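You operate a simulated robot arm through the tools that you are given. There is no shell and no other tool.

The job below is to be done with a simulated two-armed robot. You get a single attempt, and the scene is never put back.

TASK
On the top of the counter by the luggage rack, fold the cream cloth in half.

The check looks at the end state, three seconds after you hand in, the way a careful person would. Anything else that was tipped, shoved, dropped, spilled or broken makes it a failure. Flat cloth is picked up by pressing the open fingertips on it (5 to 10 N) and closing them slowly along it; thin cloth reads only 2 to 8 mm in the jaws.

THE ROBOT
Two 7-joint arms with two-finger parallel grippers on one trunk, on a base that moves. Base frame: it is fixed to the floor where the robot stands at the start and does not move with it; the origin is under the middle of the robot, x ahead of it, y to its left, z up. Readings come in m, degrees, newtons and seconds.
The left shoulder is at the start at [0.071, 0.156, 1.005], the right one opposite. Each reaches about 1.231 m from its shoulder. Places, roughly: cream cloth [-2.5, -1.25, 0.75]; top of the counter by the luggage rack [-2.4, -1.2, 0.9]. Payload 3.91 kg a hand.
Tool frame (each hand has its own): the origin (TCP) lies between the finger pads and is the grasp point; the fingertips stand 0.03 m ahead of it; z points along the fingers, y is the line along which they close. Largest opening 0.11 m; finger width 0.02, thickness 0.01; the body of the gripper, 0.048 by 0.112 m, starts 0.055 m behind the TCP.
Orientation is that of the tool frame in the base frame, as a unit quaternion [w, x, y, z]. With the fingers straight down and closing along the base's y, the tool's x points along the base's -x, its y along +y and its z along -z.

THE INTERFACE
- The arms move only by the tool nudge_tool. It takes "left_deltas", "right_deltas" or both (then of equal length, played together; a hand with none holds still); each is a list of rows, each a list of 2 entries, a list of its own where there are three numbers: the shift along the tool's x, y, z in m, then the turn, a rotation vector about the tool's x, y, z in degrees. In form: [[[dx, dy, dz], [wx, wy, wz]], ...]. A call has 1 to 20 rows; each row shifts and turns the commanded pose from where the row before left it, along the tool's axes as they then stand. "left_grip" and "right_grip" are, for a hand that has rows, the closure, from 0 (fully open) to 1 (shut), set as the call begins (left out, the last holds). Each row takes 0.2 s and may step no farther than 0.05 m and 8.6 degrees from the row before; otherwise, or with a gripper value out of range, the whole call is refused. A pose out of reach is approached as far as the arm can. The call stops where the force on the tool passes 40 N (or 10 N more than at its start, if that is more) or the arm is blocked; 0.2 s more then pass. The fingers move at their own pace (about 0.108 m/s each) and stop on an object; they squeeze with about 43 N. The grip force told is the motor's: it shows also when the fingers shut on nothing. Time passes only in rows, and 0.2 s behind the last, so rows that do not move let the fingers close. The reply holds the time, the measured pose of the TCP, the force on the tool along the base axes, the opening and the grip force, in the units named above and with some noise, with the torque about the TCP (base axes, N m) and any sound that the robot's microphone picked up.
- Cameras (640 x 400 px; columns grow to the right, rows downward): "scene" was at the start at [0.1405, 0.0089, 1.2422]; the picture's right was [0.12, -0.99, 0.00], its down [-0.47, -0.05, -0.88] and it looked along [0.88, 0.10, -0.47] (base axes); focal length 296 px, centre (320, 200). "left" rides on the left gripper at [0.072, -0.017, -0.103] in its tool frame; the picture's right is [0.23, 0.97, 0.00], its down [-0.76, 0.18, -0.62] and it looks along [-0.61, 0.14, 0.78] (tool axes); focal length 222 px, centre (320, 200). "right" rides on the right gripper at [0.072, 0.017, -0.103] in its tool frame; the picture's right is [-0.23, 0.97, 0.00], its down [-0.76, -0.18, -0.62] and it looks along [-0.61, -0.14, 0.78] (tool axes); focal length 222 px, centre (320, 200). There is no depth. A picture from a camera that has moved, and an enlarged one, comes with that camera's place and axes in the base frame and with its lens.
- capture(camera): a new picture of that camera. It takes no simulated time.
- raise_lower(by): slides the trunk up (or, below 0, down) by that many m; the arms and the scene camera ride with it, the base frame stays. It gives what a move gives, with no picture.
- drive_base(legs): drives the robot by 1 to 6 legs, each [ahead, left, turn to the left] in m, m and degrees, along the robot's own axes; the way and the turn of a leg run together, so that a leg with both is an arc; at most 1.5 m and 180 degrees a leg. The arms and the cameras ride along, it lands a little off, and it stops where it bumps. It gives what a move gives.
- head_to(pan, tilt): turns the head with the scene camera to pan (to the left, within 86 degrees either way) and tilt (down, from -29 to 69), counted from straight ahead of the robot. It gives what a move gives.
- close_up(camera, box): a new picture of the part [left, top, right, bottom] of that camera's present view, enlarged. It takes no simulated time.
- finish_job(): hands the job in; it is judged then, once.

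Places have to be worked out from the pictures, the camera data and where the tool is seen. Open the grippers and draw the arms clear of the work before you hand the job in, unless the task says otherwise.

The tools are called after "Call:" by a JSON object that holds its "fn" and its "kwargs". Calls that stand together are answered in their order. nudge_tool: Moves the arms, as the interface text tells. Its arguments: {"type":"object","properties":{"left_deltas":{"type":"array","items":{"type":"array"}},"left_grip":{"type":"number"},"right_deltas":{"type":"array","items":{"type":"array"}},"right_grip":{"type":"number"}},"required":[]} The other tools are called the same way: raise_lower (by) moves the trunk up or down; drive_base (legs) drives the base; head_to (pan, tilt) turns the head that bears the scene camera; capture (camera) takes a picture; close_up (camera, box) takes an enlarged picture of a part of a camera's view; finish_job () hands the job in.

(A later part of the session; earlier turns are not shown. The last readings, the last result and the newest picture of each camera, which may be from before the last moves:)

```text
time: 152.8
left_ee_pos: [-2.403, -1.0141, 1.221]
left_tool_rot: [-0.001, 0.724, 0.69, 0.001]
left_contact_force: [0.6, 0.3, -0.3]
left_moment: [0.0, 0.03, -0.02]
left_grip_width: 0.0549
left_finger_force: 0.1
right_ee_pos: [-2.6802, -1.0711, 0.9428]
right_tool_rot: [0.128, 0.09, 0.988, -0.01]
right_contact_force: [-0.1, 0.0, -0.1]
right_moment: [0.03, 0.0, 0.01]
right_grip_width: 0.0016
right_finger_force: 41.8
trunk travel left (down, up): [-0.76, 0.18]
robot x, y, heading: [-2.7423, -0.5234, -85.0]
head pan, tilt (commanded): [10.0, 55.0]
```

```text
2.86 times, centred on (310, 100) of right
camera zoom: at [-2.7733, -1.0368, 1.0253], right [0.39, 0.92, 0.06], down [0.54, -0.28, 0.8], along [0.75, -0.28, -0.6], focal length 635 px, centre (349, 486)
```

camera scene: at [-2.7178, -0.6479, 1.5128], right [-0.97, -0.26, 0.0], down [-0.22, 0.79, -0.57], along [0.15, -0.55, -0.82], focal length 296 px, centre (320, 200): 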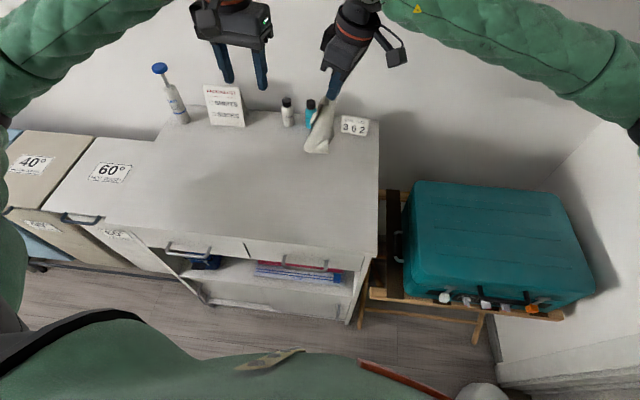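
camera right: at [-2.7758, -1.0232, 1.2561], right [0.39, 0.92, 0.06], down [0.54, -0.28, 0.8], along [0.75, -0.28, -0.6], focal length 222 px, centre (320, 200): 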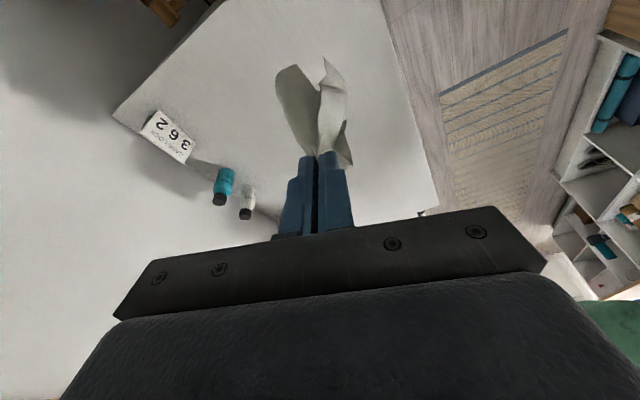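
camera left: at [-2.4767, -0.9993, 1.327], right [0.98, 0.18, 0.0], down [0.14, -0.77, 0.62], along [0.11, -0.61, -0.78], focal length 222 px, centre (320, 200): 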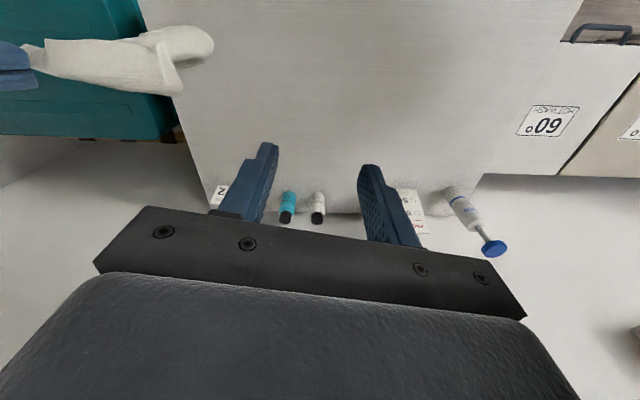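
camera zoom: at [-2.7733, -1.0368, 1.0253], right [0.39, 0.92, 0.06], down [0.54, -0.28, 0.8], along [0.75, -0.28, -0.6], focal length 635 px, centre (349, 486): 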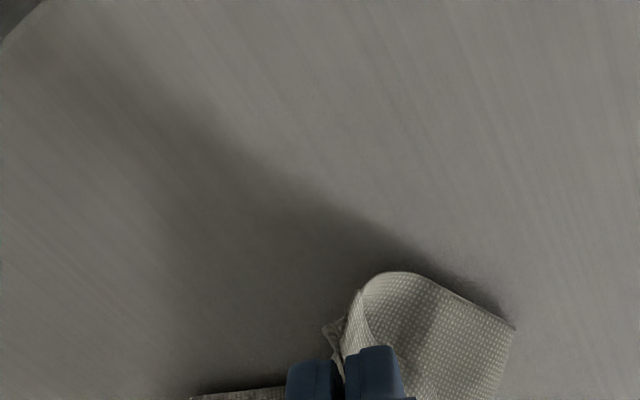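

It is now lying to the left of the right hand, curled. I zoom in to understand the shape.

Call:
{"fn": "close_up", "kwargs": {"camera": "scene", "box": [305, 165, 375, 225]}}

Call:
{"fn": "capture", "kwargs": {"camera": "left"}}

```text
6.67 times, centred on (340, 195) of scene
camera zoom: at [-2.7189, -0.6469, 1.513], right [-0.96, -0.26, 0.0], down [-0.22, 0.79, -0.57], along [0.15, -0.55, -0.82], focal length 1970 px, centre (187, 233)
```

zoom: 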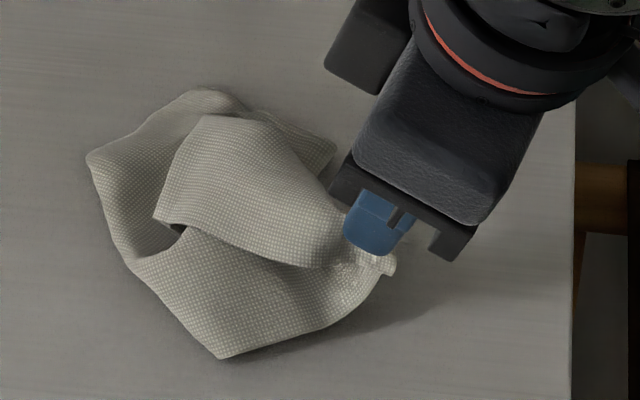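

```text
taken
camera left: at [-2.4156, -0.9425, 1.325], right [0.98, 0.18, 0.0], down [0.14, -0.77, 0.62], along [0.11, -0.61, -0.78], focal length 222 px, centre (320, 200)
```

left: 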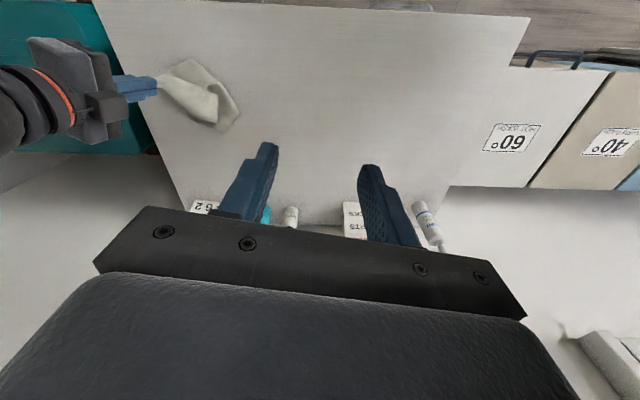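

The flap lying on top ends in a raised corner at its left, which looks like corner D (near edge running back to the right hand). I zoom the left camera to triangulate it.

Call:
{"fn": "close_up", "kwargs": {"camera": "left", "box": [130, 40, 270, 140]}}

```text
4.00 times, centred on (200, 90) of left
camera zoom: at [-2.4156, -0.9425, 1.325], right [0.98, 0.18, 0.0], down [0.14, -0.77, 0.62], along [0.11, -0.61, -0.78], focal length 888 px, centre (800, 640)
```

zoom: 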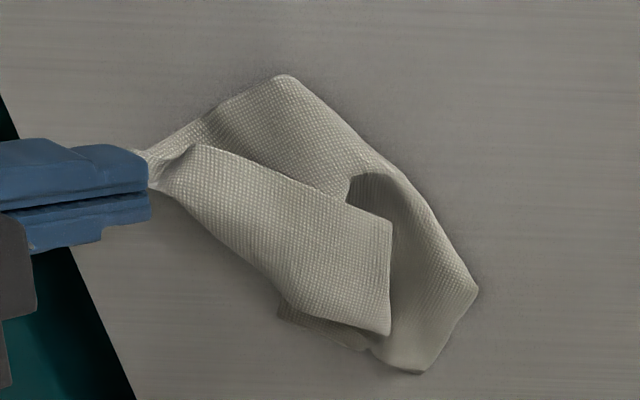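

Now it is clear: the strip on top ends with a free edge near x≈-2.587 from D (-2.585,-1.079) going forward, raised about 2 cm, with the near edge running from D back to the right hand. I'll take that edge from the left with the left hand pointing right: lower finger under it, upper finger above. First I orient the left hand high and clear.

Call:
{"fn": "nudge_tool", "kwargs": {"left_deltas": [[[0, 0, 0], [7.5, 0, 0]], [[0, 0, 0], [7.5, 0, 0]], [[0, 0, 0], [7.5, 0, 0]], [[0, 0, 0], [7.5, 0, 0]], [[0, 0, 0], [7.5, 0, 0]], [[0, 0, 0], [7.5, 0, 0]], [[0, 0, 0], [7.5, 0, 0]], [[0, 0, 0], [7.5, 0, 0]]], "left_grip": 0.7}}

Call:
{"fn": "capture", "kwargs": {"camera": "scene"}}

```text
time: 154.6
left_ee_pos: [-2.4, -1.0146, 1.2206]
left_tool_rot: [-0.363, 0.627, 0.598, -0.344]
left_contact_force: [0.1, -0.3, -0.4]
left_moment: [-0.01, 0.0, 0.01]
left_grip_width: 0.033
left_finger_force: 0.2
right_ee_pos: [-2.6803, -1.0706, 0.9447]
right_tool_rot: [0.129, 0.09, 0.988, -0.009]
right_contact_force: [0.9, -0.8, 0.0]
right_moment: [-0.02, 0.01, 0.02]
right_grip_width: 0.0017
right_finger_force: 41.5
trunk travel left (down, up): [-0.76, 0.18]
robot x, y, heading: [-2.7433, -0.5228, -84.6]
head pan, tilt (commanded): [10.0, 55.0]
```

```text
taken
camera scene: at [-2.7181, -0.6466, 1.513], right [-0.96, -0.26, 0.0], down [-0.22, 0.79, -0.57], along [0.15, -0.55, -0.82], focal length 296 px, centre (320, 200)
```

scene: 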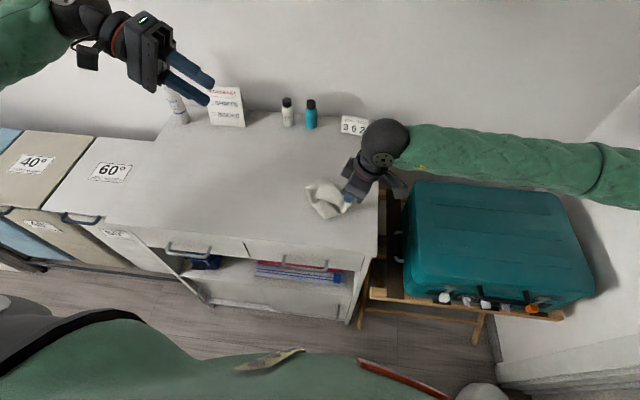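

The left hand points right and down as wanted. I bring it to a waiting spot left of the cloth, 6 cm above the working height.

Call:
{"fn": "nudge_tool", "kwargs": {"left_deltas": [[[-0.0118, 0.0243, 0.0324], [0, 0, 0]], [[-0.0118, 0.0243, 0.0324], [0, 0, 0]], [[-0.0118, 0.0243, 0.0324], [0, 0, 0]], [[-0.0118, 0.0243, 0.0324], [0, 0, 0]], [[-0.0118, 0.0243, 0.0324], [0, 0, 0]], [[-0.0118, 0.0243, 0.0324], [0, 0, 0]], [[-0.0118, 0.0243, 0.0324], [0, 0, 0]]]}}

Call:
{"fn": "close_up", "kwargs": {"camera": "scene", "box": [240, 110, 390, 230]}}

Call:
{"fn": "capture", "kwargs": {"camera": "left"}}

```text
time: 156.2
left_ee_pos: [-2.514, -1.0941, 0.9602]
left_tool_rot: [-0.363, 0.627, 0.598, -0.344]
left_contact_force: [0.4, -0.6, 0.5]
left_moment: [0.0, 0.01, 0.03]
left_grip_width: 0.0329
left_finger_force: 0.0
right_ee_pos: [-2.6807, -1.0705, 0.9428]
right_tool_rot: [0.129, 0.089, 0.988, -0.01]
right_contact_force: [0.4, -0.2, -0.2]
right_moment: [0.02, -0.02, 0.0]
right_grip_width: 0.0017
right_finger_force: 41.4
trunk travel left (down, up): [-0.76, 0.18]
robot x, y, heading: [-2.7417, -0.5228, -84.8]
head pan, tilt (commanded): [10.0, 55.0]
```

```text
3.33 times, centred on (315, 170) of scene
camera zoom: at [-2.7186, -0.6475, 1.513], right [-0.96, -0.26, 0.0], down [-0.22, 0.79, -0.57], along [0.15, -0.55, -0.82], focal length 985 px, centre (337, 300)
```

zoom: 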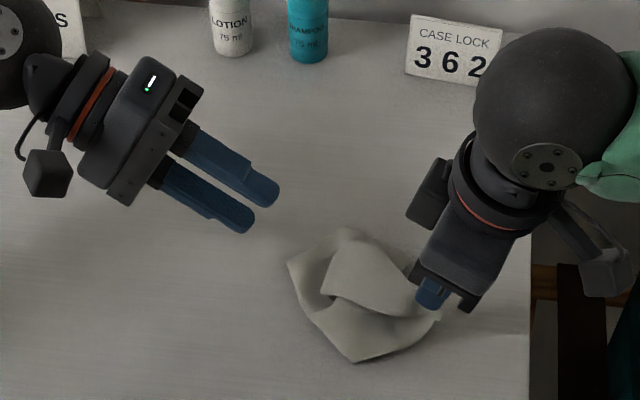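

```text
taken
camera left: at [-2.4288, -1.0258, 1.0271], right [0.5, 0.21, -0.84], down [0.59, -0.79, 0.16], along [-0.63, -0.58, -0.52], focal length 222 px, centre (320, 200)
```

left: 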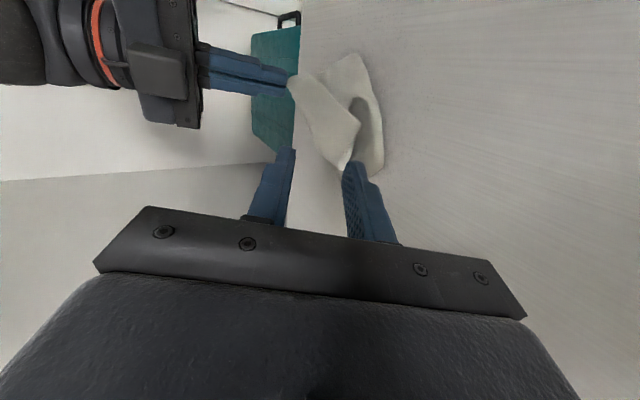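

I zoom in on the left view to line up the fingers with the strip's end.

Call:
{"fn": "close_up", "kwargs": {"camera": "left", "box": [240, 40, 440, 200]}}

```text
2.50 times, centred on (340, 120) of left
camera zoom: at [-2.4288, -1.0258, 1.0271], right [0.5, 0.21, -0.84], down [0.59, -0.79, 0.16], along [-0.63, -0.58, -0.52], focal length 555 px, centre (270, 400)
```

zoom: 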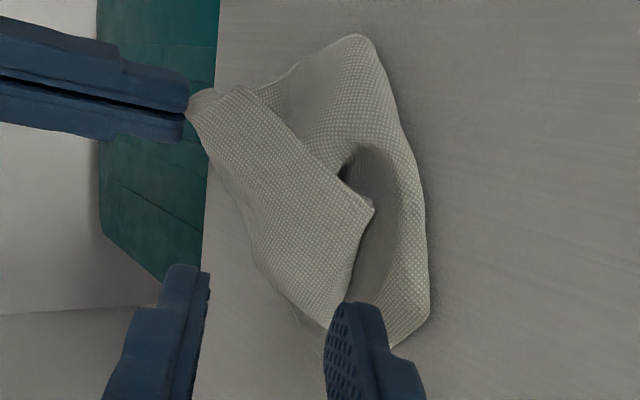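

D and the strip's end lie only 5–9 mm above the top, too low to slip a finger under. I'll hang the cloth in the air again from C (a bit further forward for working room) and take D there from my side.

Call:
{"fn": "nudge_tool", "kwargs": {"right_deltas": [[[-0.0104, -0.014, -0.0291], [0, 0, 0]], [[-0.0104, -0.014, -0.0291], [0, 0, 0]], [[-0.0104, -0.014, -0.0291], [0, 0, 0]], [[-0.0104, -0.014, -0.0291], [0, 0, 0]], [[-0.0104, -0.014, -0.0291], [0, 0, 0]], [[-0.0104, -0.014, -0.0291], [0, 0, 0]], [[-0.0104, -0.014, -0.0291], [0, 0, 0]], [[0, 0, 0], [0, 0, 0]], [[0, 0, 0], [0, 0, 0]], [[0, 0, 0], [0, 0, 0]]]}}

Call:
{"fn": "capture", "kwargs": {"camera": "scene"}}

Call:
{"fn": "capture", "kwargs": {"camera": "left"}}

```text
time: 158.4
left_ee_pos: [-2.5128, -1.0924, 0.9608]
left_tool_rot: [-0.363, 0.627, 0.597, -0.346]
left_contact_force: [0.1, -0.5, 0.2]
left_moment: [-0.01, 0.0, 0.04]
left_grip_width: 0.0332
left_finger_force: 0.0
right_ee_pos: [-2.6815, -1.1712, 1.1578]
right_tool_rot: [0.128, 0.091, 0.987, -0.011]
right_contact_force: [0.8, -1.2, 0.2]
right_moment: [0.01, 0.0, -0.01]
right_grip_width: 0.0019
right_finger_force: 41.9
trunk travel left (down, up): [-0.76, 0.18]
robot x, y, heading: [-2.7378, -0.527, -84.7]
head pan, tilt (commanded): [10.0, 55.0]
```

```text
taken
camera scene: at [-2.7183, -0.646, 1.5131], right [-0.96, -0.26, 0.0], down [-0.22, 0.79, -0.57], along [0.15, -0.55, -0.82], focal length 296 px, centre (320, 200)
```

scene: 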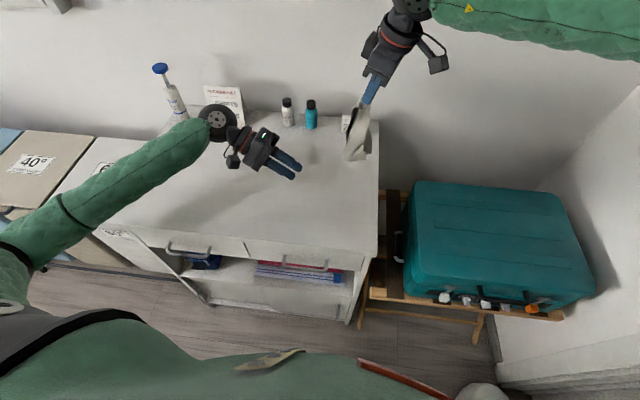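

```text
taken
camera left: at [-2.4287, -1.0248, 1.0278], right [0.5, 0.2, -0.84], down [0.59, -0.79, 0.16], along [-0.64, -0.58, -0.51], focal length 222 px, centre (320, 200)
```

left: 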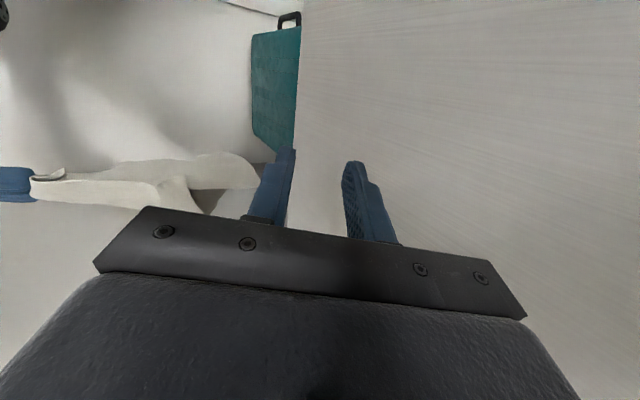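

I zoom on the hanging cloth from both cameras.

Call:
{"fn": "close_up", "kwargs": {"camera": "left", "box": [0, 120, 280, 250]}}

Call:
{"fn": "close_up", "kwargs": {"camera": "scene", "box": [320, 80, 390, 180]}}

Call:
{"fn": "close_up", "kwargs": {"camera": "right", "box": [230, 30, 400, 170]}}

```text
2.29 times, centred on (140, 185) of left
camera zoom: at [-2.4287, -1.0248, 1.0278], right [0.5, 0.2, -0.84], down [0.59, -0.79, 0.16], along [-0.64, -0.58, -0.51], focal length 508 px, centre (731, 234)
```

zoom: 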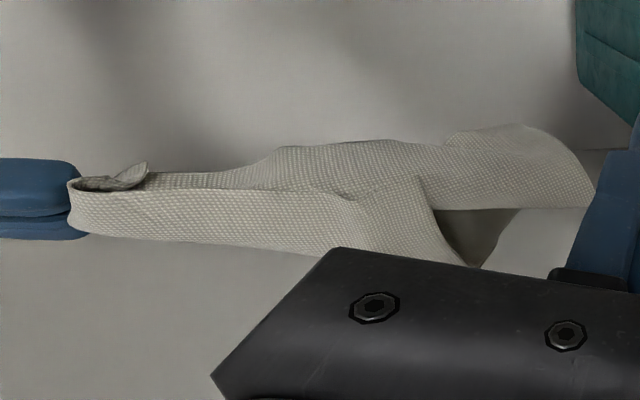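

```text
4.00 times, centred on (355, 130) of scene
camera zoom: at [-2.7183, -0.646, 1.5131], right [-0.96, -0.26, 0.0], down [-0.22, 0.79, -0.57], along [0.15, -0.55, -0.82], focal length 1182 px, centre (180, 480)
```

zoom: 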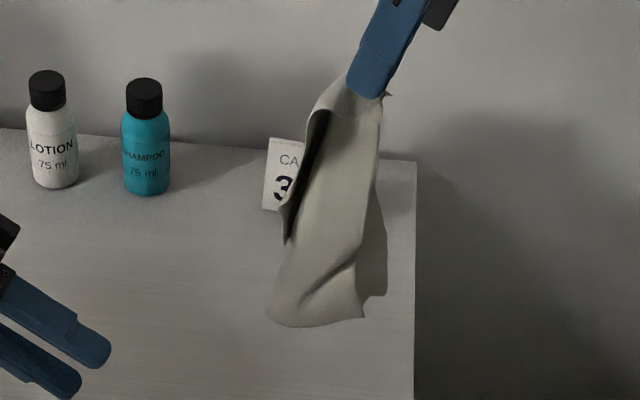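

```text
2.86 times, centred on (315, 100) of right
camera zoom: at [-2.7739, -1.1367, 1.2414], right [0.39, 0.92, 0.06], down [0.54, -0.28, 0.8], along [0.75, -0.28, -0.6], focal length 635 px, centre (334, 486)
```

zoom: 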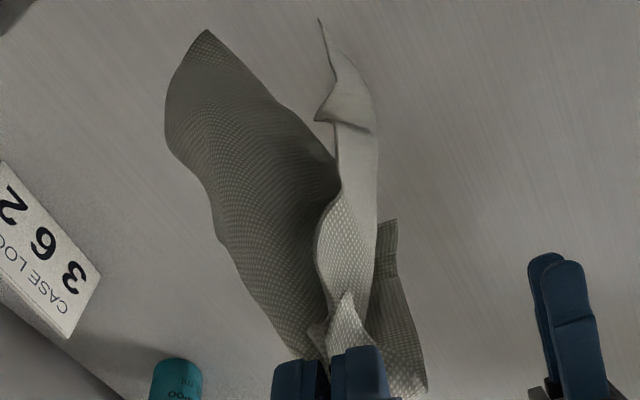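

D is triangulated at (-2.645,-1.155,1.027), with the sheet there facing left–right, so the left fingers must point forward and close sideways. I re-orient the left hand accordingly (up, back to vertical, then pitch forward).

Call:
{"fn": "nudge_tool", "kwargs": {"left_deltas": [[[0, -0.0347, -0.02], [0, 0, 0]], [[0, -0.0347, -0.02], [0, 0, 0]], [[0, 0, 0], [-7.5, 0, 0]], [[0, 0, 0], [-7.5, 0, 0]], [[0, 0, 0], [-7.5, 0, 0]], [[0, 0, 0], [-7.5, 0, 0]], [[0, 0, 0], [-7.5, 0, 0]], [[0, 0, 0], [-7.5, 0, 0]], [[0, 0, 0], [-7.5, 0, 0]], [[0, 0, 0], [-7.5, 0, 0]]]}}

Call:
{"fn": "nudge_tool", "kwargs": {"left_deltas": [[[0, 0, 0], [0, -8, 0]], [[0, 0, 0], [0, -8, 0]], [[0, 0, 0], [0, -8, 0]], [[0, 0, 0], [0, -8, 0]], [[0, 0, 0], [0, -8, 0]], [[0, 0, 0], [0, -8, 0]], [[0, 0, 0], [0, -8, 0]]]}}

Call:
{"fn": "capture", "kwargs": {"camera": "scene"}}

Call:
{"fn": "capture", "kwargs": {"camera": "left"}}

```text
time: 160.6
left_ee_pos: [-2.5179, -1.0928, 1.0405]
left_tool_rot: [0.0, 0.724, 0.69, 0.001]
left_contact_force: [0.2, -0.6, -0.4]
left_moment: [-0.02, -0.01, 0.01]
left_grip_width: 0.033
left_finger_force: 0.0
right_ee_pos: [-2.6815, -1.1721, 1.1582]
right_tool_rot: [0.129, 0.09, 0.988, -0.009]
right_contact_force: [0.2, -0.3, 0.0]
right_moment: [0.0, 0.01, 0.02]
right_grip_width: 0.0014
right_finger_force: 41.9
trunk travel left (down, up): [-0.76, 0.18]
robot x, y, heading: [-2.7395, -0.5266, -84.6]
head pan, tilt (commanded): [10.0, 55.0]
```

```text
time: 162.2
left_ee_pos: [-2.5152, -1.0918, 1.0414]
left_tool_rot: [0.324, 0.639, 0.609, -0.341]
left_contact_force: [0.5, -0.5, -0.2]
left_moment: [0.01, -0.02, 0.01]
left_grip_width: 0.0329
left_finger_force: 0.0
right_ee_pos: [-2.6817, -1.1705, 1.1592]
right_tool_rot: [0.129, 0.091, 0.987, -0.011]
right_contact_force: [-0.3, 0.2, -0.5]
right_moment: [0.01, 0.01, -0.01]
right_grip_width: 0.0015
right_finger_force: 41.6
trunk travel left (down, up): [-0.76, 0.18]
robot x, y, heading: [-2.7438, -0.523, -84.8]
head pan, tilt (commanded): [10.0, 55.0]
```

```text
taken
camera scene: at [-2.7185, -0.6464, 1.5131], right [-0.96, -0.26, 0.0], down [-0.21, 0.79, -0.57], along [0.15, -0.55, -0.82], focal length 296 px, centre (320, 200)
```

scene: 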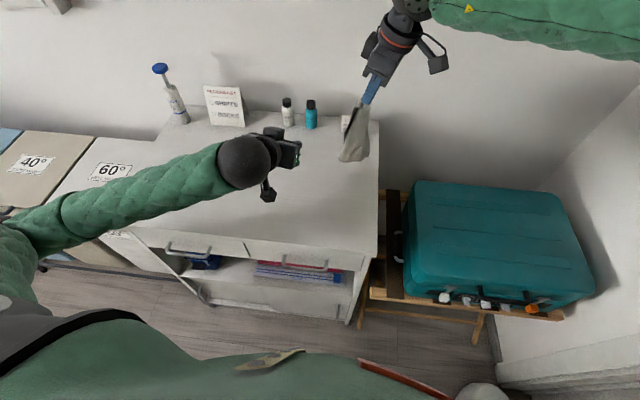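

```text
taken
camera left: at [-2.5268, -0.9657, 1.0388], right [0.98, 0.08, -0.19], down [0.18, 0.08, 0.98], along [0.09, -0.99, 0.07], focal length 222 px, centre (320, 200)
```

left: 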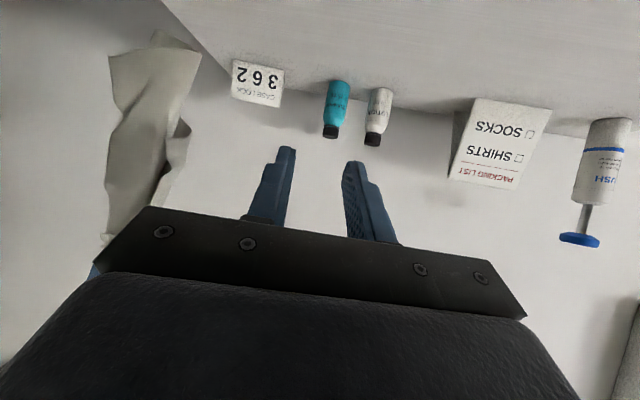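

The left camera now looks forward at the hanging cloth (upside down). I zoom in on it.

Call:
{"fn": "close_up", "kwargs": {"camera": "left", "box": [60, 10, 260, 260]}}

Call:
{"fn": "close_up", "kwargs": {"camera": "scene", "box": [320, 80, 390, 180]}}

```text
1.60 times, centred on (160, 135) of left
camera zoom: at [-2.5268, -0.9657, 1.0388], right [0.98, 0.08, -0.19], down [0.18, 0.08, 0.98], along [0.09, -0.99, 0.07], focal length 355 px, centre (576, 304)
```

zoom: 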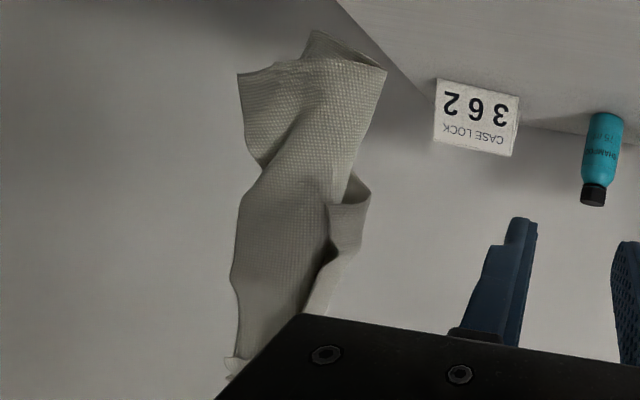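

```text
4.00 times, centred on (355, 130) of scene
camera zoom: at [-2.7185, -0.6464, 1.5131], right [-0.96, -0.26, 0.0], down [-0.21, 0.79, -0.57], along [0.15, -0.55, -0.82], focal length 1182 px, centre (180, 480)
```

zoom: 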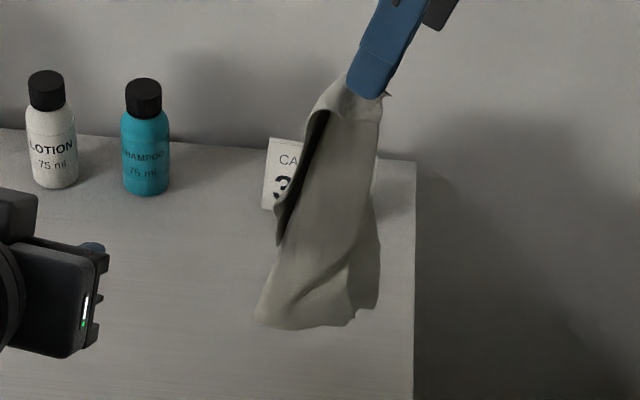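

I move the left hand in front of D (6 cm short of it) with a 33 mm gap, and re-check the alignment.

Call:
{"fn": "nudge_tool", "kwargs": {"left_deltas": [[[-0.0108, -0.0315, -0.0036], [0, 0, 0]], [[-0.0108, -0.0315, -0.0036], [0, 0, 0]], [[-0.0108, -0.0315, -0.0036], [0, 0, 0]], [[-0.0108, -0.0315, -0.0036], [0, 0, 0]]]}}

Call:
{"fn": "capture", "kwargs": {"camera": "left"}}

Call:
{"fn": "close_up", "kwargs": {"camera": "scene", "box": [310, 70, 400, 180]}}

```text
time: 163.2
left_ee_pos: [-2.6434, -1.0991, 1.0835]
left_tool_rot: [0.324, 0.64, 0.609, -0.338]
left_contact_force: [-0.6, 0.1, -0.3]
left_moment: [0.01, -0.05, -0.03]
left_grip_width: 0.033
left_finger_force: 0.1
right_ee_pos: [-2.6827, -1.1705, 1.1591]
right_tool_rot: [0.129, 0.092, 0.987, -0.01]
right_contact_force: [-0.4, -0.6, -0.3]
right_moment: [0.04, -0.02, 0.03]
right_grip_width: 0.0018
right_finger_force: 42.3
trunk travel left (down, up): [-0.76, 0.18]
robot x, y, heading: [-2.7407, -0.5206, -84.8]
head pan, tilt (commanded): [10.0, 55.0]
```

```text
taken
camera left: at [-2.6545, -0.9722, 1.0817], right [0.98, 0.08, -0.19], down [0.18, 0.08, 0.98], along [0.09, -0.99, 0.06], focal length 222 px, centre (320, 200)
```

left: 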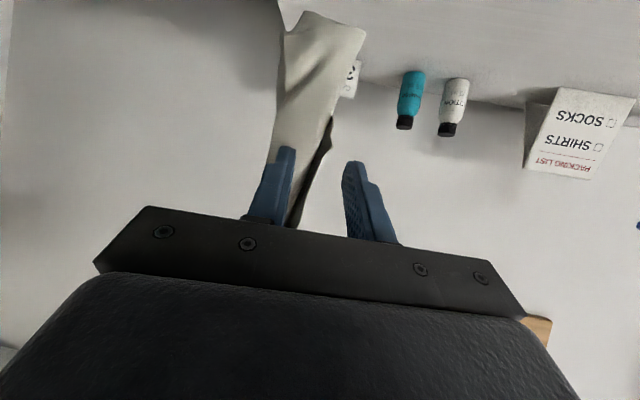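

```text
3.64 times, centred on (355, 125) of scene
camera zoom: at [-2.7205, -0.6474, 1.513], right [-0.96, -0.26, 0.0], down [-0.21, 0.79, -0.57], along [0.15, -0.55, -0.82], focal length 1075 px, centre (193, 473)
```

zoom: 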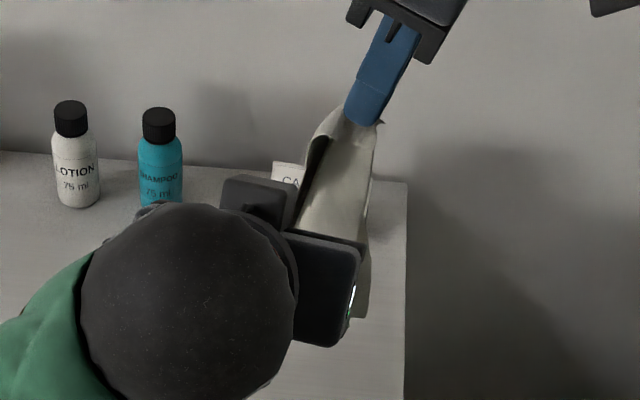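

I zoom in on the space between the fingers.

Call:
{"fn": "close_up", "kwargs": {"camera": "left", "box": [240, 0, 400, 240]}}

```text
1.67 times, centred on (320, 120) of left
camera zoom: at [-2.6545, -0.9722, 1.0817], right [0.98, 0.08, -0.19], down [0.18, 0.08, 0.98], along [0.09, -0.99, 0.06], focal length 370 px, centre (320, 333)
```

zoom: 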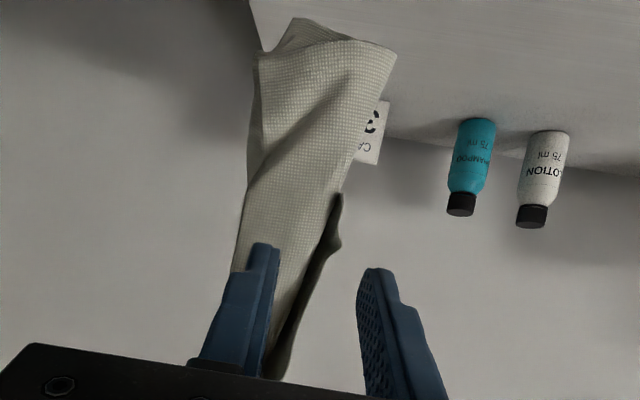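

From this view the strip with D is attached along the main sheet's left side and points forward (D itself is at the far-left, about (-2.63,-1.195,1.014)), roughly at right angles to the main part, which faces me. So: lay the main part toward me with its lower edge (A–B) touching first; the D strip should then stand up at the left, where I can push it over flat. First the left hand goes aside and back to vertical.

Call:
{"fn": "nudge_tool", "kwargs": {"left_deltas": [[[0, 0.04, -0.01], [0, 0, 0]], [[0, 0.04, -0.01], [0, 0, 0]], [[0, 0.04, -0.01], [0, 0, 0]], [[0, 0.04, -0.01], [0, 0, 0]], [[0, 0.02, 0], [0, 8, 0]], [[0, 0, 0], [0, 8, 0]], [[0, 0, 0], [0, 8, 0]], [[0, 0, 0], [0, 8, 0]], [[0, 0, 0], [0, 8, 0]], [[0, 0, 0], [0, 8, 0]], [[0, 0, 0], [0, 8, 0]]], "right_deltas": [[[-0.0011, -0.0083, 0.0004], [0, 0, 0]], [[-0.0011, -0.0083, 0.0004], [0, 0, 0]], [[-0.0011, -0.0083, 0.0004], [0, 0, 0]], [[-0.0011, -0.0083, 0.0004], [0, 0, 0]], [[-0.0011, -0.0083, 0.0004], [0, 0, 0]], [[-0.0011, -0.0083, 0.0004], [0, 0, 0]], [[0, 0, 0], [0, 0, 0]], [[0, 0, 0], [0, 0, 0]], [[0, 0, 0], [0, 0, 0]], [[0, 0, 0], [0, 0, 0]], [[0, 0, 0], [0, 0, 0]]], "left_grip": 1.0}}

Call:
{"fn": "capture", "kwargs": {"camera": "scene"}}

Call:
{"fn": "close_up", "kwargs": {"camera": "scene", "box": [310, 70, 400, 180]}}

```text
time: 165.6
left_ee_pos: [-2.464, -1.1109, 1.0946]
left_tool_rot: [-0.002, 0.724, 0.69, 0.001]
left_contact_force: [0.4, 0.2, 0.0]
left_moment: [0.04, 0.03, -0.01]
left_grip_width: 0.0
left_finger_force: 37.8
left hand out of reach, approached as far as the arm can: row 1, 2, 3, 4
right_ee_pos: [-2.6825, -1.1709, 1.1576]
right_tool_rot: [0.128, 0.09, 0.988, -0.01]
right_contact_force: [0.0, 0.9, 0.1]
right_moment: [0.0, 0.0, -0.01]
right_grip_width: 0.0015
right_finger_force: 41.0
right hand out of reach, approached as far as the arm can: row 1, 2, 3, 4, 5, 6
trunk travel left (down, up): [-0.76, 0.18]
robot x, y, heading: [-2.7417, -0.5256, -85.0]
head pan, tilt (commanded): [10.0, 55.0]
```

```text
taken
camera scene: at [-2.7187, -0.6474, 1.5128], right [-0.96, -0.26, 0.0], down [-0.22, 0.79, -0.57], along [0.15, -0.55, -0.82], focal length 296 px, centre (320, 200)
```

scene: 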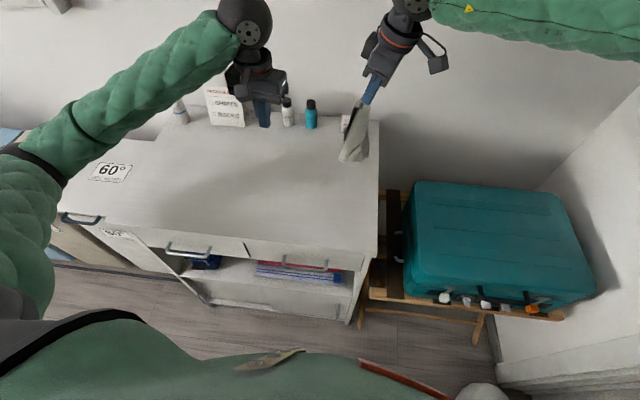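

```text
3.64 times, centred on (355, 125) of scene
camera zoom: at [-2.7187, -0.6474, 1.5128], right [-0.96, -0.26, 0.0], down [-0.22, 0.79, -0.57], along [0.15, -0.55, -0.82], focal length 1075 px, centre (193, 473)
```

zoom: 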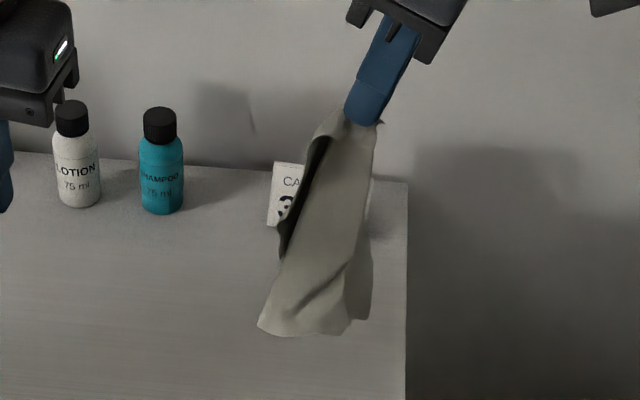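

Looking at it again, the dark face is the inside of the D strip: the V opens toward me with its spine at the back, so D really is on my side, with about 2.7 cm of room between it and the main part. That makes a forward-pointing pinch feasible. I pitch the left hand forward again and return in front of D.

Call:
{"fn": "nudge_tool", "kwargs": {"left_deltas": [[[0, 0, 0], [0, -8, 0]], [[0, 0, 0], [0, -8, 0]], [[0, 0, 0], [0, -8, 0]], [[0, 0, 0], [0, -8, 0]], [[0, 0, 0], [0, -8, 0]], [[0, 0, 0], [0, -8, 0]], [[0, 0, 0], [0, -8, 0]], [[0.0022, -0.036, 0.0008], [0, 0, 0]], [[0.0022, -0.036, 0.0008], [0, 0, 0]], [[0.0022, -0.036, 0.0008], [0, 0, 0]], [[0.0022, -0.036, 0.0008], [0, 0, 0]], [[0.0022, -0.036, 0.0008], [0, 0, 0]]], "left_grip": 0.78}}

Call:
{"fn": "close_up", "kwargs": {"camera": "left", "box": [240, 0, 400, 240]}}

Call:
{"fn": "close_up", "kwargs": {"camera": "right", "box": [220, 20, 420, 190]}}

```text
time: 168.2
left_ee_pos: [-2.6461, -1.1002, 1.084]
left_tool_rot: [0.324, 0.64, 0.609, -0.338]
left_contact_force: [-0.2, 0.6, -0.5]
left_moment: [-0.04, -0.01, 0.03]
left_grip_width: 0.0243
left_finger_force: 0.0
right_ee_pos: [-2.6838, -1.1719, 1.1592]
right_tool_rot: [0.129, 0.091, 0.987, -0.01]
right_contact_force: [-0.6, 0.0, -0.1]
right_moment: [-0.01, -0.03, 0.04]
right_grip_width: 0.0015
right_finger_force: 41.9
trunk travel left (down, up): [-0.76, 0.18]
robot x, y, heading: [-2.739, -0.5256, -84.8]
head pan, tilt (commanded): [10.0, 55.0]
```

```text
1.67 times, centred on (320, 120) of left
camera zoom: at [-2.6568, -0.9729, 1.0829], right [0.98, 0.08, -0.19], down [0.18, 0.08, 0.98], along [0.09, -0.99, 0.06], focal length 370 px, centre (320, 333)
```

zoom: 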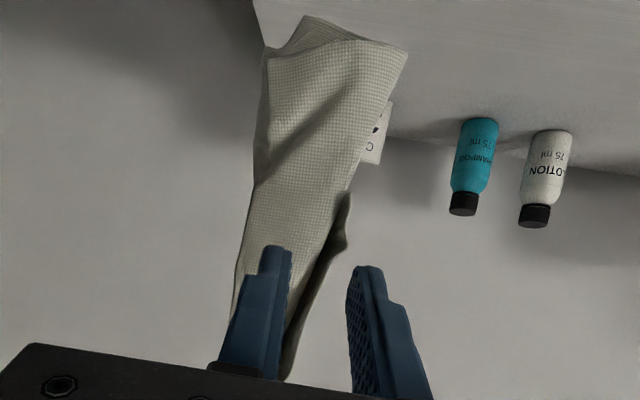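

```text
2.35 times, centred on (320, 105) of right
camera zoom: at [-2.7757, -1.1374, 1.2408], right [0.39, 0.92, 0.06], down [0.53, -0.28, 0.8], along [0.75, -0.28, -0.6], focal length 523 px, centre (320, 424)
```

zoom: 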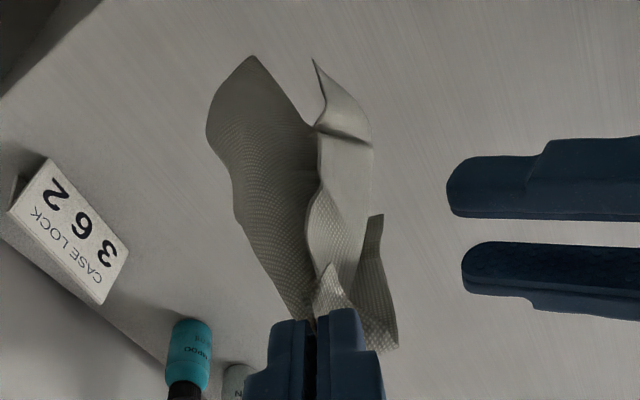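

The right camera shows D's strip on my side, with my left fingers aimed at it from robot side. I advance the left fingers forward and down around D in small steps.

Call:
{"fn": "nudge_tool", "kwargs": {"left_deltas": [[[0.0021, 0.0017, 0.019], [0, 0, 0]], [[0.0021, 0.0017, 0.019], [0, 0, 0]]]}}

Call:
{"fn": "close_up", "kwargs": {"camera": "left", "box": [240, 0, 400, 240]}}

Call:
{"fn": "close_up", "kwargs": {"camera": "right", "box": [250, 60, 410, 190]}}

```text
time: 168.8
left_ee_pos: [-2.642, -1.1298, 1.0591]
left_tool_rot: [0.324, 0.64, 0.609, -0.339]
left_contact_force: [-1.0, 0.6, 0.4]
left_moment: [-0.02, 0.02, 0.0]
left_grip_width: 0.0239
left_finger_force: 0.0
right_ee_pos: [-2.6821, -1.1717, 1.1572]
right_tool_rot: [0.129, 0.09, 0.988, -0.01]
right_contact_force: [-0.4, -0.3, -0.4]
right_moment: [0.01, 0.0, 0.01]
right_grip_width: 0.0018
right_finger_force: 41.7
trunk travel left (down, up): [-0.76, 0.18]
robot x, y, heading: [-2.7402, -0.5246, -84.8]
head pan, tilt (commanded): [10.0, 55.0]
```

```text
1.67 times, centred on (320, 120) of left
camera zoom: at [-2.6532, -1.0027, 1.0579], right [0.98, 0.08, -0.19], down [0.18, 0.08, 0.98], along [0.09, -0.99, 0.06], focal length 370 px, centre (320, 333)
```

zoom: 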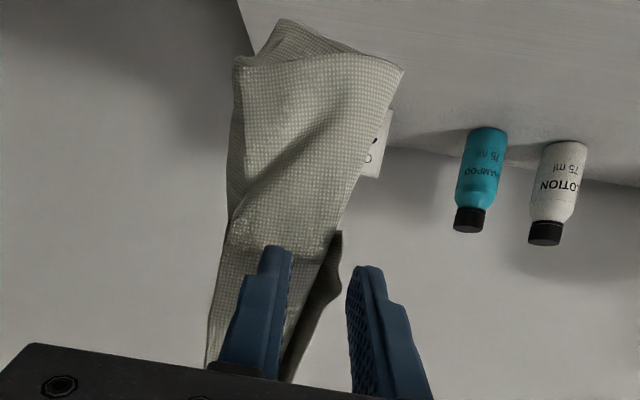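

```text
3.08 times, centred on (330, 125) of right
camera zoom: at [-2.7745, -1.1376, 1.2407], right [0.39, 0.92, 0.06], down [0.53, -0.28, 0.8], along [0.75, -0.28, -0.6], focal length 684 px, centre (289, 431)
```

zoom: 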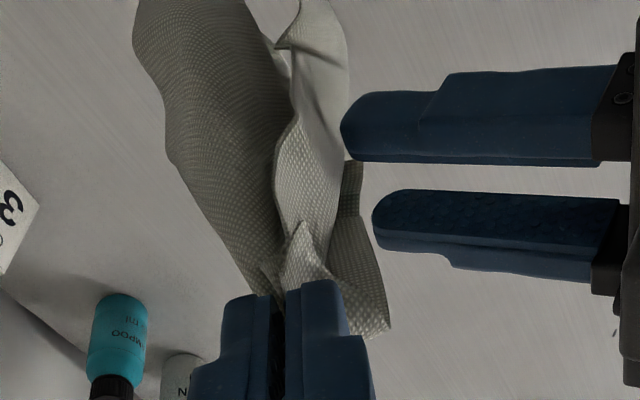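

The strip near D lies between the two fingertips; they need about 1.5–2 cm more forward. I advance once more.

Call:
{"fn": "nudge_tool", "kwargs": {"left_deltas": [[[-0.0034, 0.0005, 0.0085], [0, 0, 0]], [[-0.0034, 0.0005, 0.0085], [0, 0, 0]]]}}

Call:
{"fn": "close_up", "kwargs": {"camera": "left", "box": [240, 40, 400, 240]}}

Call:
{"fn": "close_up", "kwargs": {"camera": "right", "box": [250, 60, 410, 190]}}

```text
time: 169.4
left_ee_pos: [-2.6423, -1.1463, 1.055]
left_tool_rot: [0.323, 0.64, 0.609, -0.34]
left_contact_force: [0.5, 0.6, 0.6]
left_moment: [0.01, 0.0, 0.03]
left_grip_width: 0.024
left_finger_force: 0.2
right_ee_pos: [-2.6812, -1.1709, 1.1576]
right_tool_rot: [0.128, 0.09, 0.988, -0.01]
right_contact_force: [0.2, 0.8, -0.3]
right_moment: [0.01, -0.01, 0.01]
right_grip_width: 0.0014
right_finger_force: 41.6
trunk travel left (down, up): [-0.76, 0.18]
robot x, y, heading: [-2.7434, -0.5257, -84.6]
head pan, tilt (commanded): [10.0, 55.0]
```

```text
2.00 times, centred on (320, 140) of left
camera zoom: at [-2.6532, -1.0201, 1.0539], right [0.98, 0.08, -0.19], down [0.18, 0.08, 0.98], along [0.09, -0.99, 0.06], focal length 444 px, centre (320, 320)
```

zoom: 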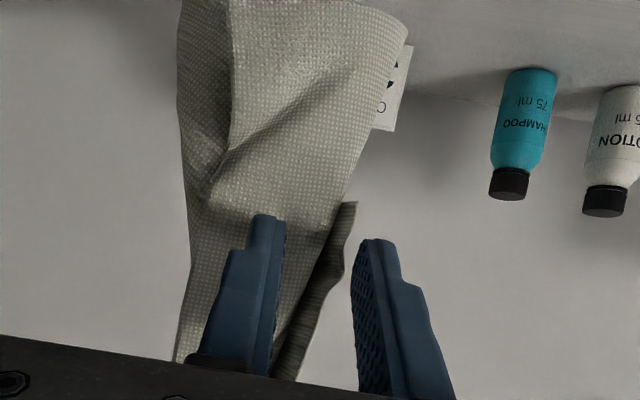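

```text
3.08 times, centred on (330, 125) of right
camera zoom: at [-2.7741, -1.1375, 1.2408], right [0.39, 0.92, 0.06], down [0.54, -0.28, 0.8], along [0.75, -0.28, -0.6], focal length 684 px, centre (289, 431)
```

zoom: 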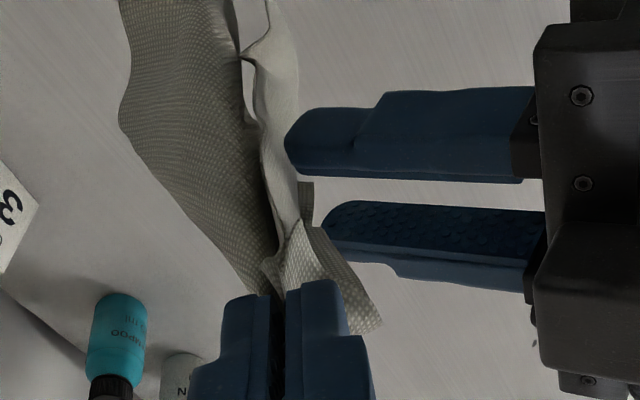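

The strip is between the fingers now. I advance 8 mm more and close the left jaw.

Call:
{"fn": "nudge_tool", "kwargs": {"left_deltas": [[[-0.0025, 0.002, 0.008], [0, 0, 0]]]}}

Call:
{"fn": "nudge_tool", "kwargs": {"left_deltas": [[[0, 0, 0], [0, 0, 0]], [[0, 0, 0], [0, 0, 0]]], "left_grip": 1.0}}

Call:
{"fn": "close_up", "kwargs": {"camera": "left", "box": [240, 40, 400, 240]}}

Call:
{"fn": "close_up", "kwargs": {"camera": "right", "box": [250, 60, 410, 190]}}

```text
time: 169.8
left_ee_pos: [-2.6422, -1.1544, 1.0525]
left_tool_rot: [0.323, 0.64, 0.61, -0.338]
left_contact_force: [0.1, -0.9, 0.3]
left_moment: [0.01, -0.03, 0.03]
left_grip_width: 0.0244
left_finger_force: 0.1
right_ee_pos: [-2.6818, -1.1713, 1.1577]
right_tool_rot: [0.129, 0.091, 0.987, -0.011]
right_contact_force: [0.5, 0.6, -0.5]
right_moment: [0.04, -0.02, -0.03]
right_grip_width: 0.0016
right_finger_force: 41.3
trunk travel left (down, up): [-0.76, 0.18]
robot x, y, heading: [-2.7395, -0.5256, -84.6]
head pan, tilt (commanded): [10.0, 55.0]
```

```text
time: 170.4
left_ee_pos: [-2.642, -1.1538, 1.0528]
left_tool_rot: [0.324, 0.639, 0.61, -0.339]
left_contact_force: [0.5, -0.4, -0.5]
left_moment: [-0.01, 0.02, 0.01]
left_grip_width: 0.001
left_finger_force: 40.6
right_ee_pos: [-2.6829, -1.1721, 1.1577]
right_tool_rot: [0.129, 0.09, 0.988, -0.011]
right_contact_force: [0.4, -0.2, -0.3]
right_moment: [0.0, 0.0, -0.02]
right_grip_width: 0.0017
right_finger_force: 41.6
trunk travel left (down, up): [-0.76, 0.18]
robot x, y, heading: [-2.7446, -0.5262, -84.7]
head pan, tilt (commanded): [10.0, 55.0]
```

```text
2.00 times, centred on (320, 140) of left
camera zoom: at [-2.6516, -1.028, 1.0512], right [0.98, 0.08, -0.19], down [0.18, 0.08, 0.98], along [0.09, -0.99, 0.06], focal length 444 px, centre (320, 320)
```

zoom: 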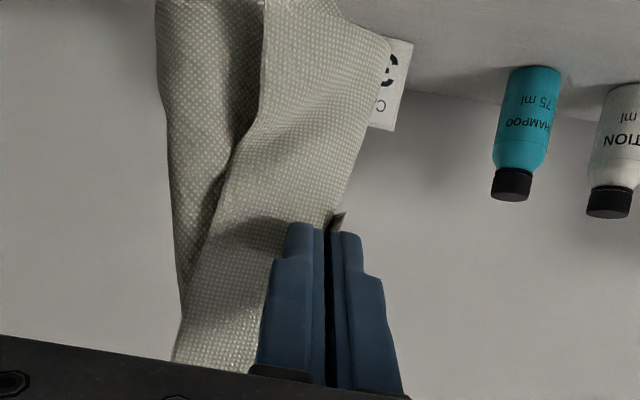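

```text
3.08 times, centred on (330, 125) of right
camera zoom: at [-2.7742, -1.1374, 1.2408], right [0.39, 0.92, 0.06], down [0.54, -0.28, 0.8], along [0.75, -0.28, -0.6], focal length 684 px, centre (289, 431)
```

zoom: 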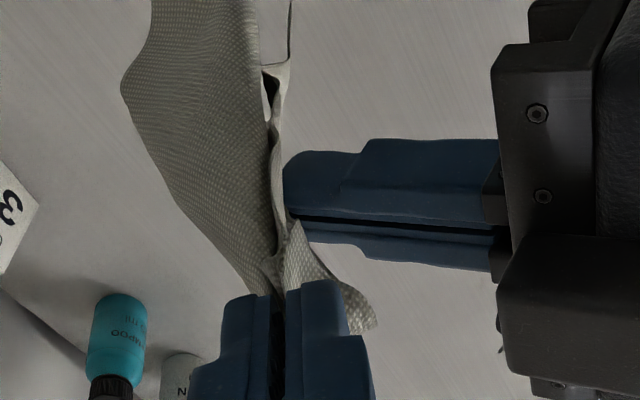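

The left jaw reads 1.0 mm: a single layer, right at corner D. Now I swing the left hand up and outward, returning it to vertical, so the near edge C–D becomes level and the cloth hangs from it.

Call:
{"fn": "nudge_tool", "kwargs": {"left_deltas": [[[-0.014, 0.0114, -0.0062], [0, 8, 0]], [[-0.013, 0.0114, -0.0081], [0, 8, 0]], [[-0.0118, 0.0114, -0.0099], [0, 8, 0]], [[-0.0103, 0.0114, -0.0114], [0, 8, 0]], [[-0.0086, 0.0114, -0.0127], [0, 8, 0]], [[-0.0068, 0.0114, -0.0138], [0, 8, 0]], [[-0.0048, 0.0114, -0.0145], [0, 8, 0]]]}}

Call:
{"fn": "capture", "kwargs": {"camera": "scene"}}

Call:
{"fn": "close_up", "kwargs": {"camera": "scene", "box": [280, 60, 400, 190]}}

Call:
{"fn": "close_up", "kwargs": {"camera": "right", "box": [220, 20, 420, 190]}}

```text
time: 172.0
left_ee_pos: [-2.5616, -1.1765, 1.1565]
left_tool_rot: [-0.001, 0.724, 0.69, 0.001]
left_contact_force: [-4.1, 1.1, 0.3]
left_moment: [0.04, 0.1, -0.03]
left_grip_width: 0.0002
left_finger_force: 40.6
right_ee_pos: [-2.6812, -1.1721, 1.1574]
right_tool_rot: [0.128, 0.091, 0.988, -0.009]
right_contact_force: [4.5, -1.9, 0.0]
right_moment: [0.0, -0.13, 0.03]
right_grip_width: 0.0016
right_finger_force: 41.6
trunk travel left (down, up): [-0.76, 0.18]
robot x, y, heading: [-2.7383, -0.5254, -84.8]
head pan, tilt (commanded): [10.0, 55.0]
```

```text
taken
camera scene: at [-2.7183, -0.6483, 1.5126], right [-0.96, -0.26, 0.0], down [-0.22, 0.79, -0.57], along [0.15, -0.55, -0.82], focal length 296 px, centre (320, 200)
```

scene: 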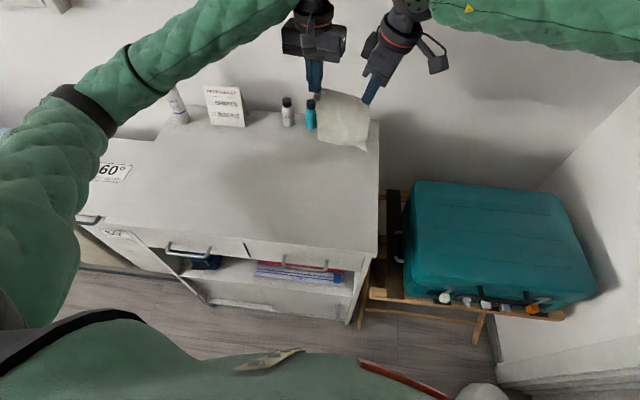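

```text
3.08 times, centred on (340, 125) of scene
camera zoom: at [-2.7183, -0.6483, 1.5126], right [-0.96, -0.26, 0.0], down [-0.22, 0.79, -0.57], along [0.15, -0.55, -0.82], focal length 909 px, centre (258, 431)
```

zoom: 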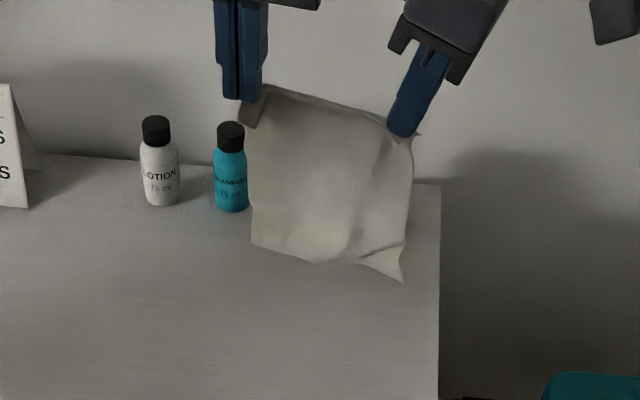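

```text
2.35 times, centred on (320, 105) of right
camera zoom: at [-2.7735, -1.1385, 1.24], right [0.39, 0.92, 0.06], down [0.54, -0.28, 0.8], along [0.75, -0.28, -0.6], focal length 523 px, centre (320, 424)
```

zoom: 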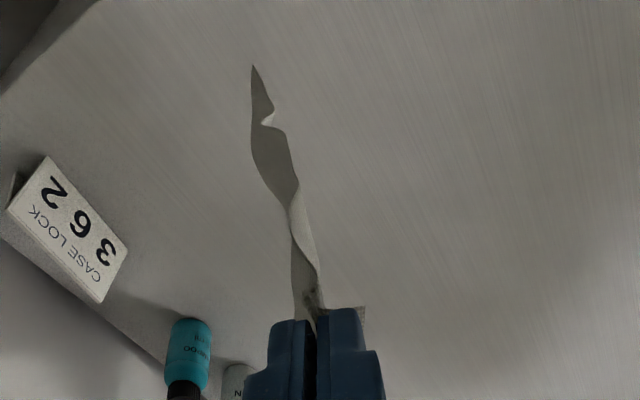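

Excellent: the cloth now hangs as one flat open sheet from its near edge, C in the right hand and D in the left. I ease the side tension slightly and bring both hands back toward me, to fold it in the air: lower edge down on my side, lay the lower half forward, then bring the top edge back onto the lower edge.

Call:
{"fn": "nudge_tool", "kwargs": {"left_deltas": [[[0.0287, -0.0024, 0], [0, 0, 0]], [[0.0287, -0.0024, 0], [0, 0, 0]], [[0.0287, -0.0024, 0], [0, 0, 0]], [[0.0287, -0.0024, 0], [0, 0, 0]], [[0, 0, 0], [0, 0, 0]], [[0, 0, 0], [0, 0, 0]]], "right_deltas": [[[0.005, 0.0283, -0.0012], [0, 0, 0]], [[0.005, 0.0283, -0.0012], [0, 0, 0]], [[0.005, 0.0283, -0.0012], [0, 0, 0]], [[0.005, 0.0283, -0.0012], [0, 0, 0]], [[0, 0, 0], [0, 0, 0]], [[0, 0, 0], [0, 0, 0]]]}}

Call:
{"fn": "close_up", "kwargs": {"camera": "scene", "box": [270, 80, 420, 240]}}

Call:
{"fn": "close_up", "kwargs": {"camera": "right", "box": [220, 20, 420, 190]}}

Call:
{"fn": "capture", "kwargs": {"camera": "left"}}

```text
time: 173.4
left_ee_pos: [-2.5637, -1.0609, 1.1595]
left_tool_rot: [0.0, 0.724, 0.69, 0.001]
left_contact_force: [-4.4, 1.1, -0.4]
left_moment: [0.03, 0.11, -0.06]
left_grip_width: 0.0006
left_finger_force: 41.0
right_ee_pos: [-2.6842, -1.0556, 1.1587]
right_tool_rot: [0.128, 0.09, 0.988, -0.01]
right_contact_force: [3.3, 0.3, 0.0]
right_moment: [-0.02, -0.1, 0.02]
right_grip_width: 0.0015
right_finger_force: 41.5
trunk travel left (down, up): [-0.76, 0.18]
robot x, y, heading: [-2.7364, -0.5253, -85.0]
head pan, tilt (commanded): [10.0, 55.0]
```

```text
2.50 times, centred on (345, 160) of scene
camera zoom: at [-2.7185, -0.6467, 1.513], right [-0.96, -0.26, 0.0], down [-0.22, 0.79, -0.57], along [0.15, -0.55, -0.82], focal length 739 px, centre (258, 300)
```

zoom: 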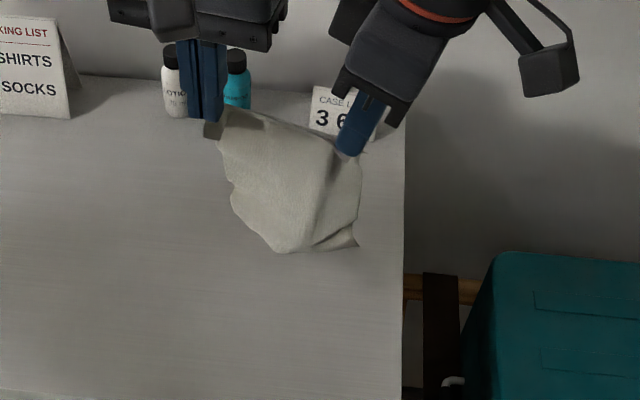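

```text
2.35 times, centred on (320, 105) of right
camera zoom: at [-2.7758, -1.0234, 1.2416], right [0.39, 0.92, 0.06], down [0.54, -0.28, 0.8], along [0.75, -0.28, -0.6], focal length 523 px, centre (320, 424)
```

zoom: 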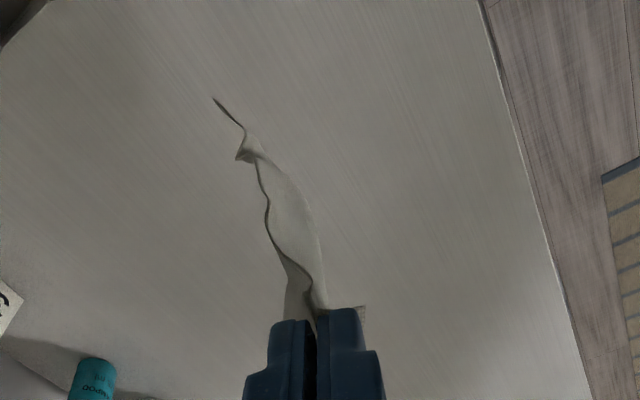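

```text
taken
camera left: at [-2.5773, -0.9887, 1.2634], right [0.98, 0.18, 0.0], down [0.14, -0.77, 0.62], along [0.11, -0.61, -0.78], focal length 222 px, centre (320, 200)
```

left: 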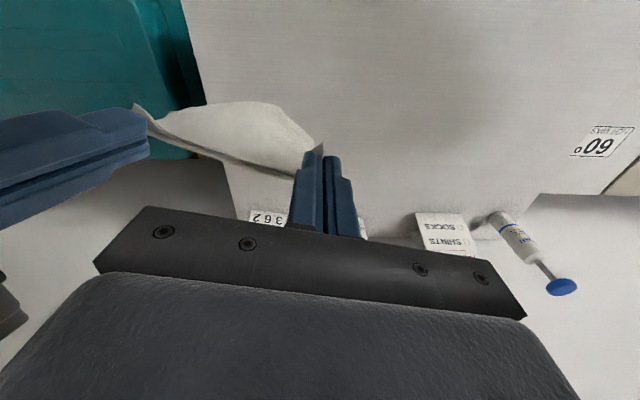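

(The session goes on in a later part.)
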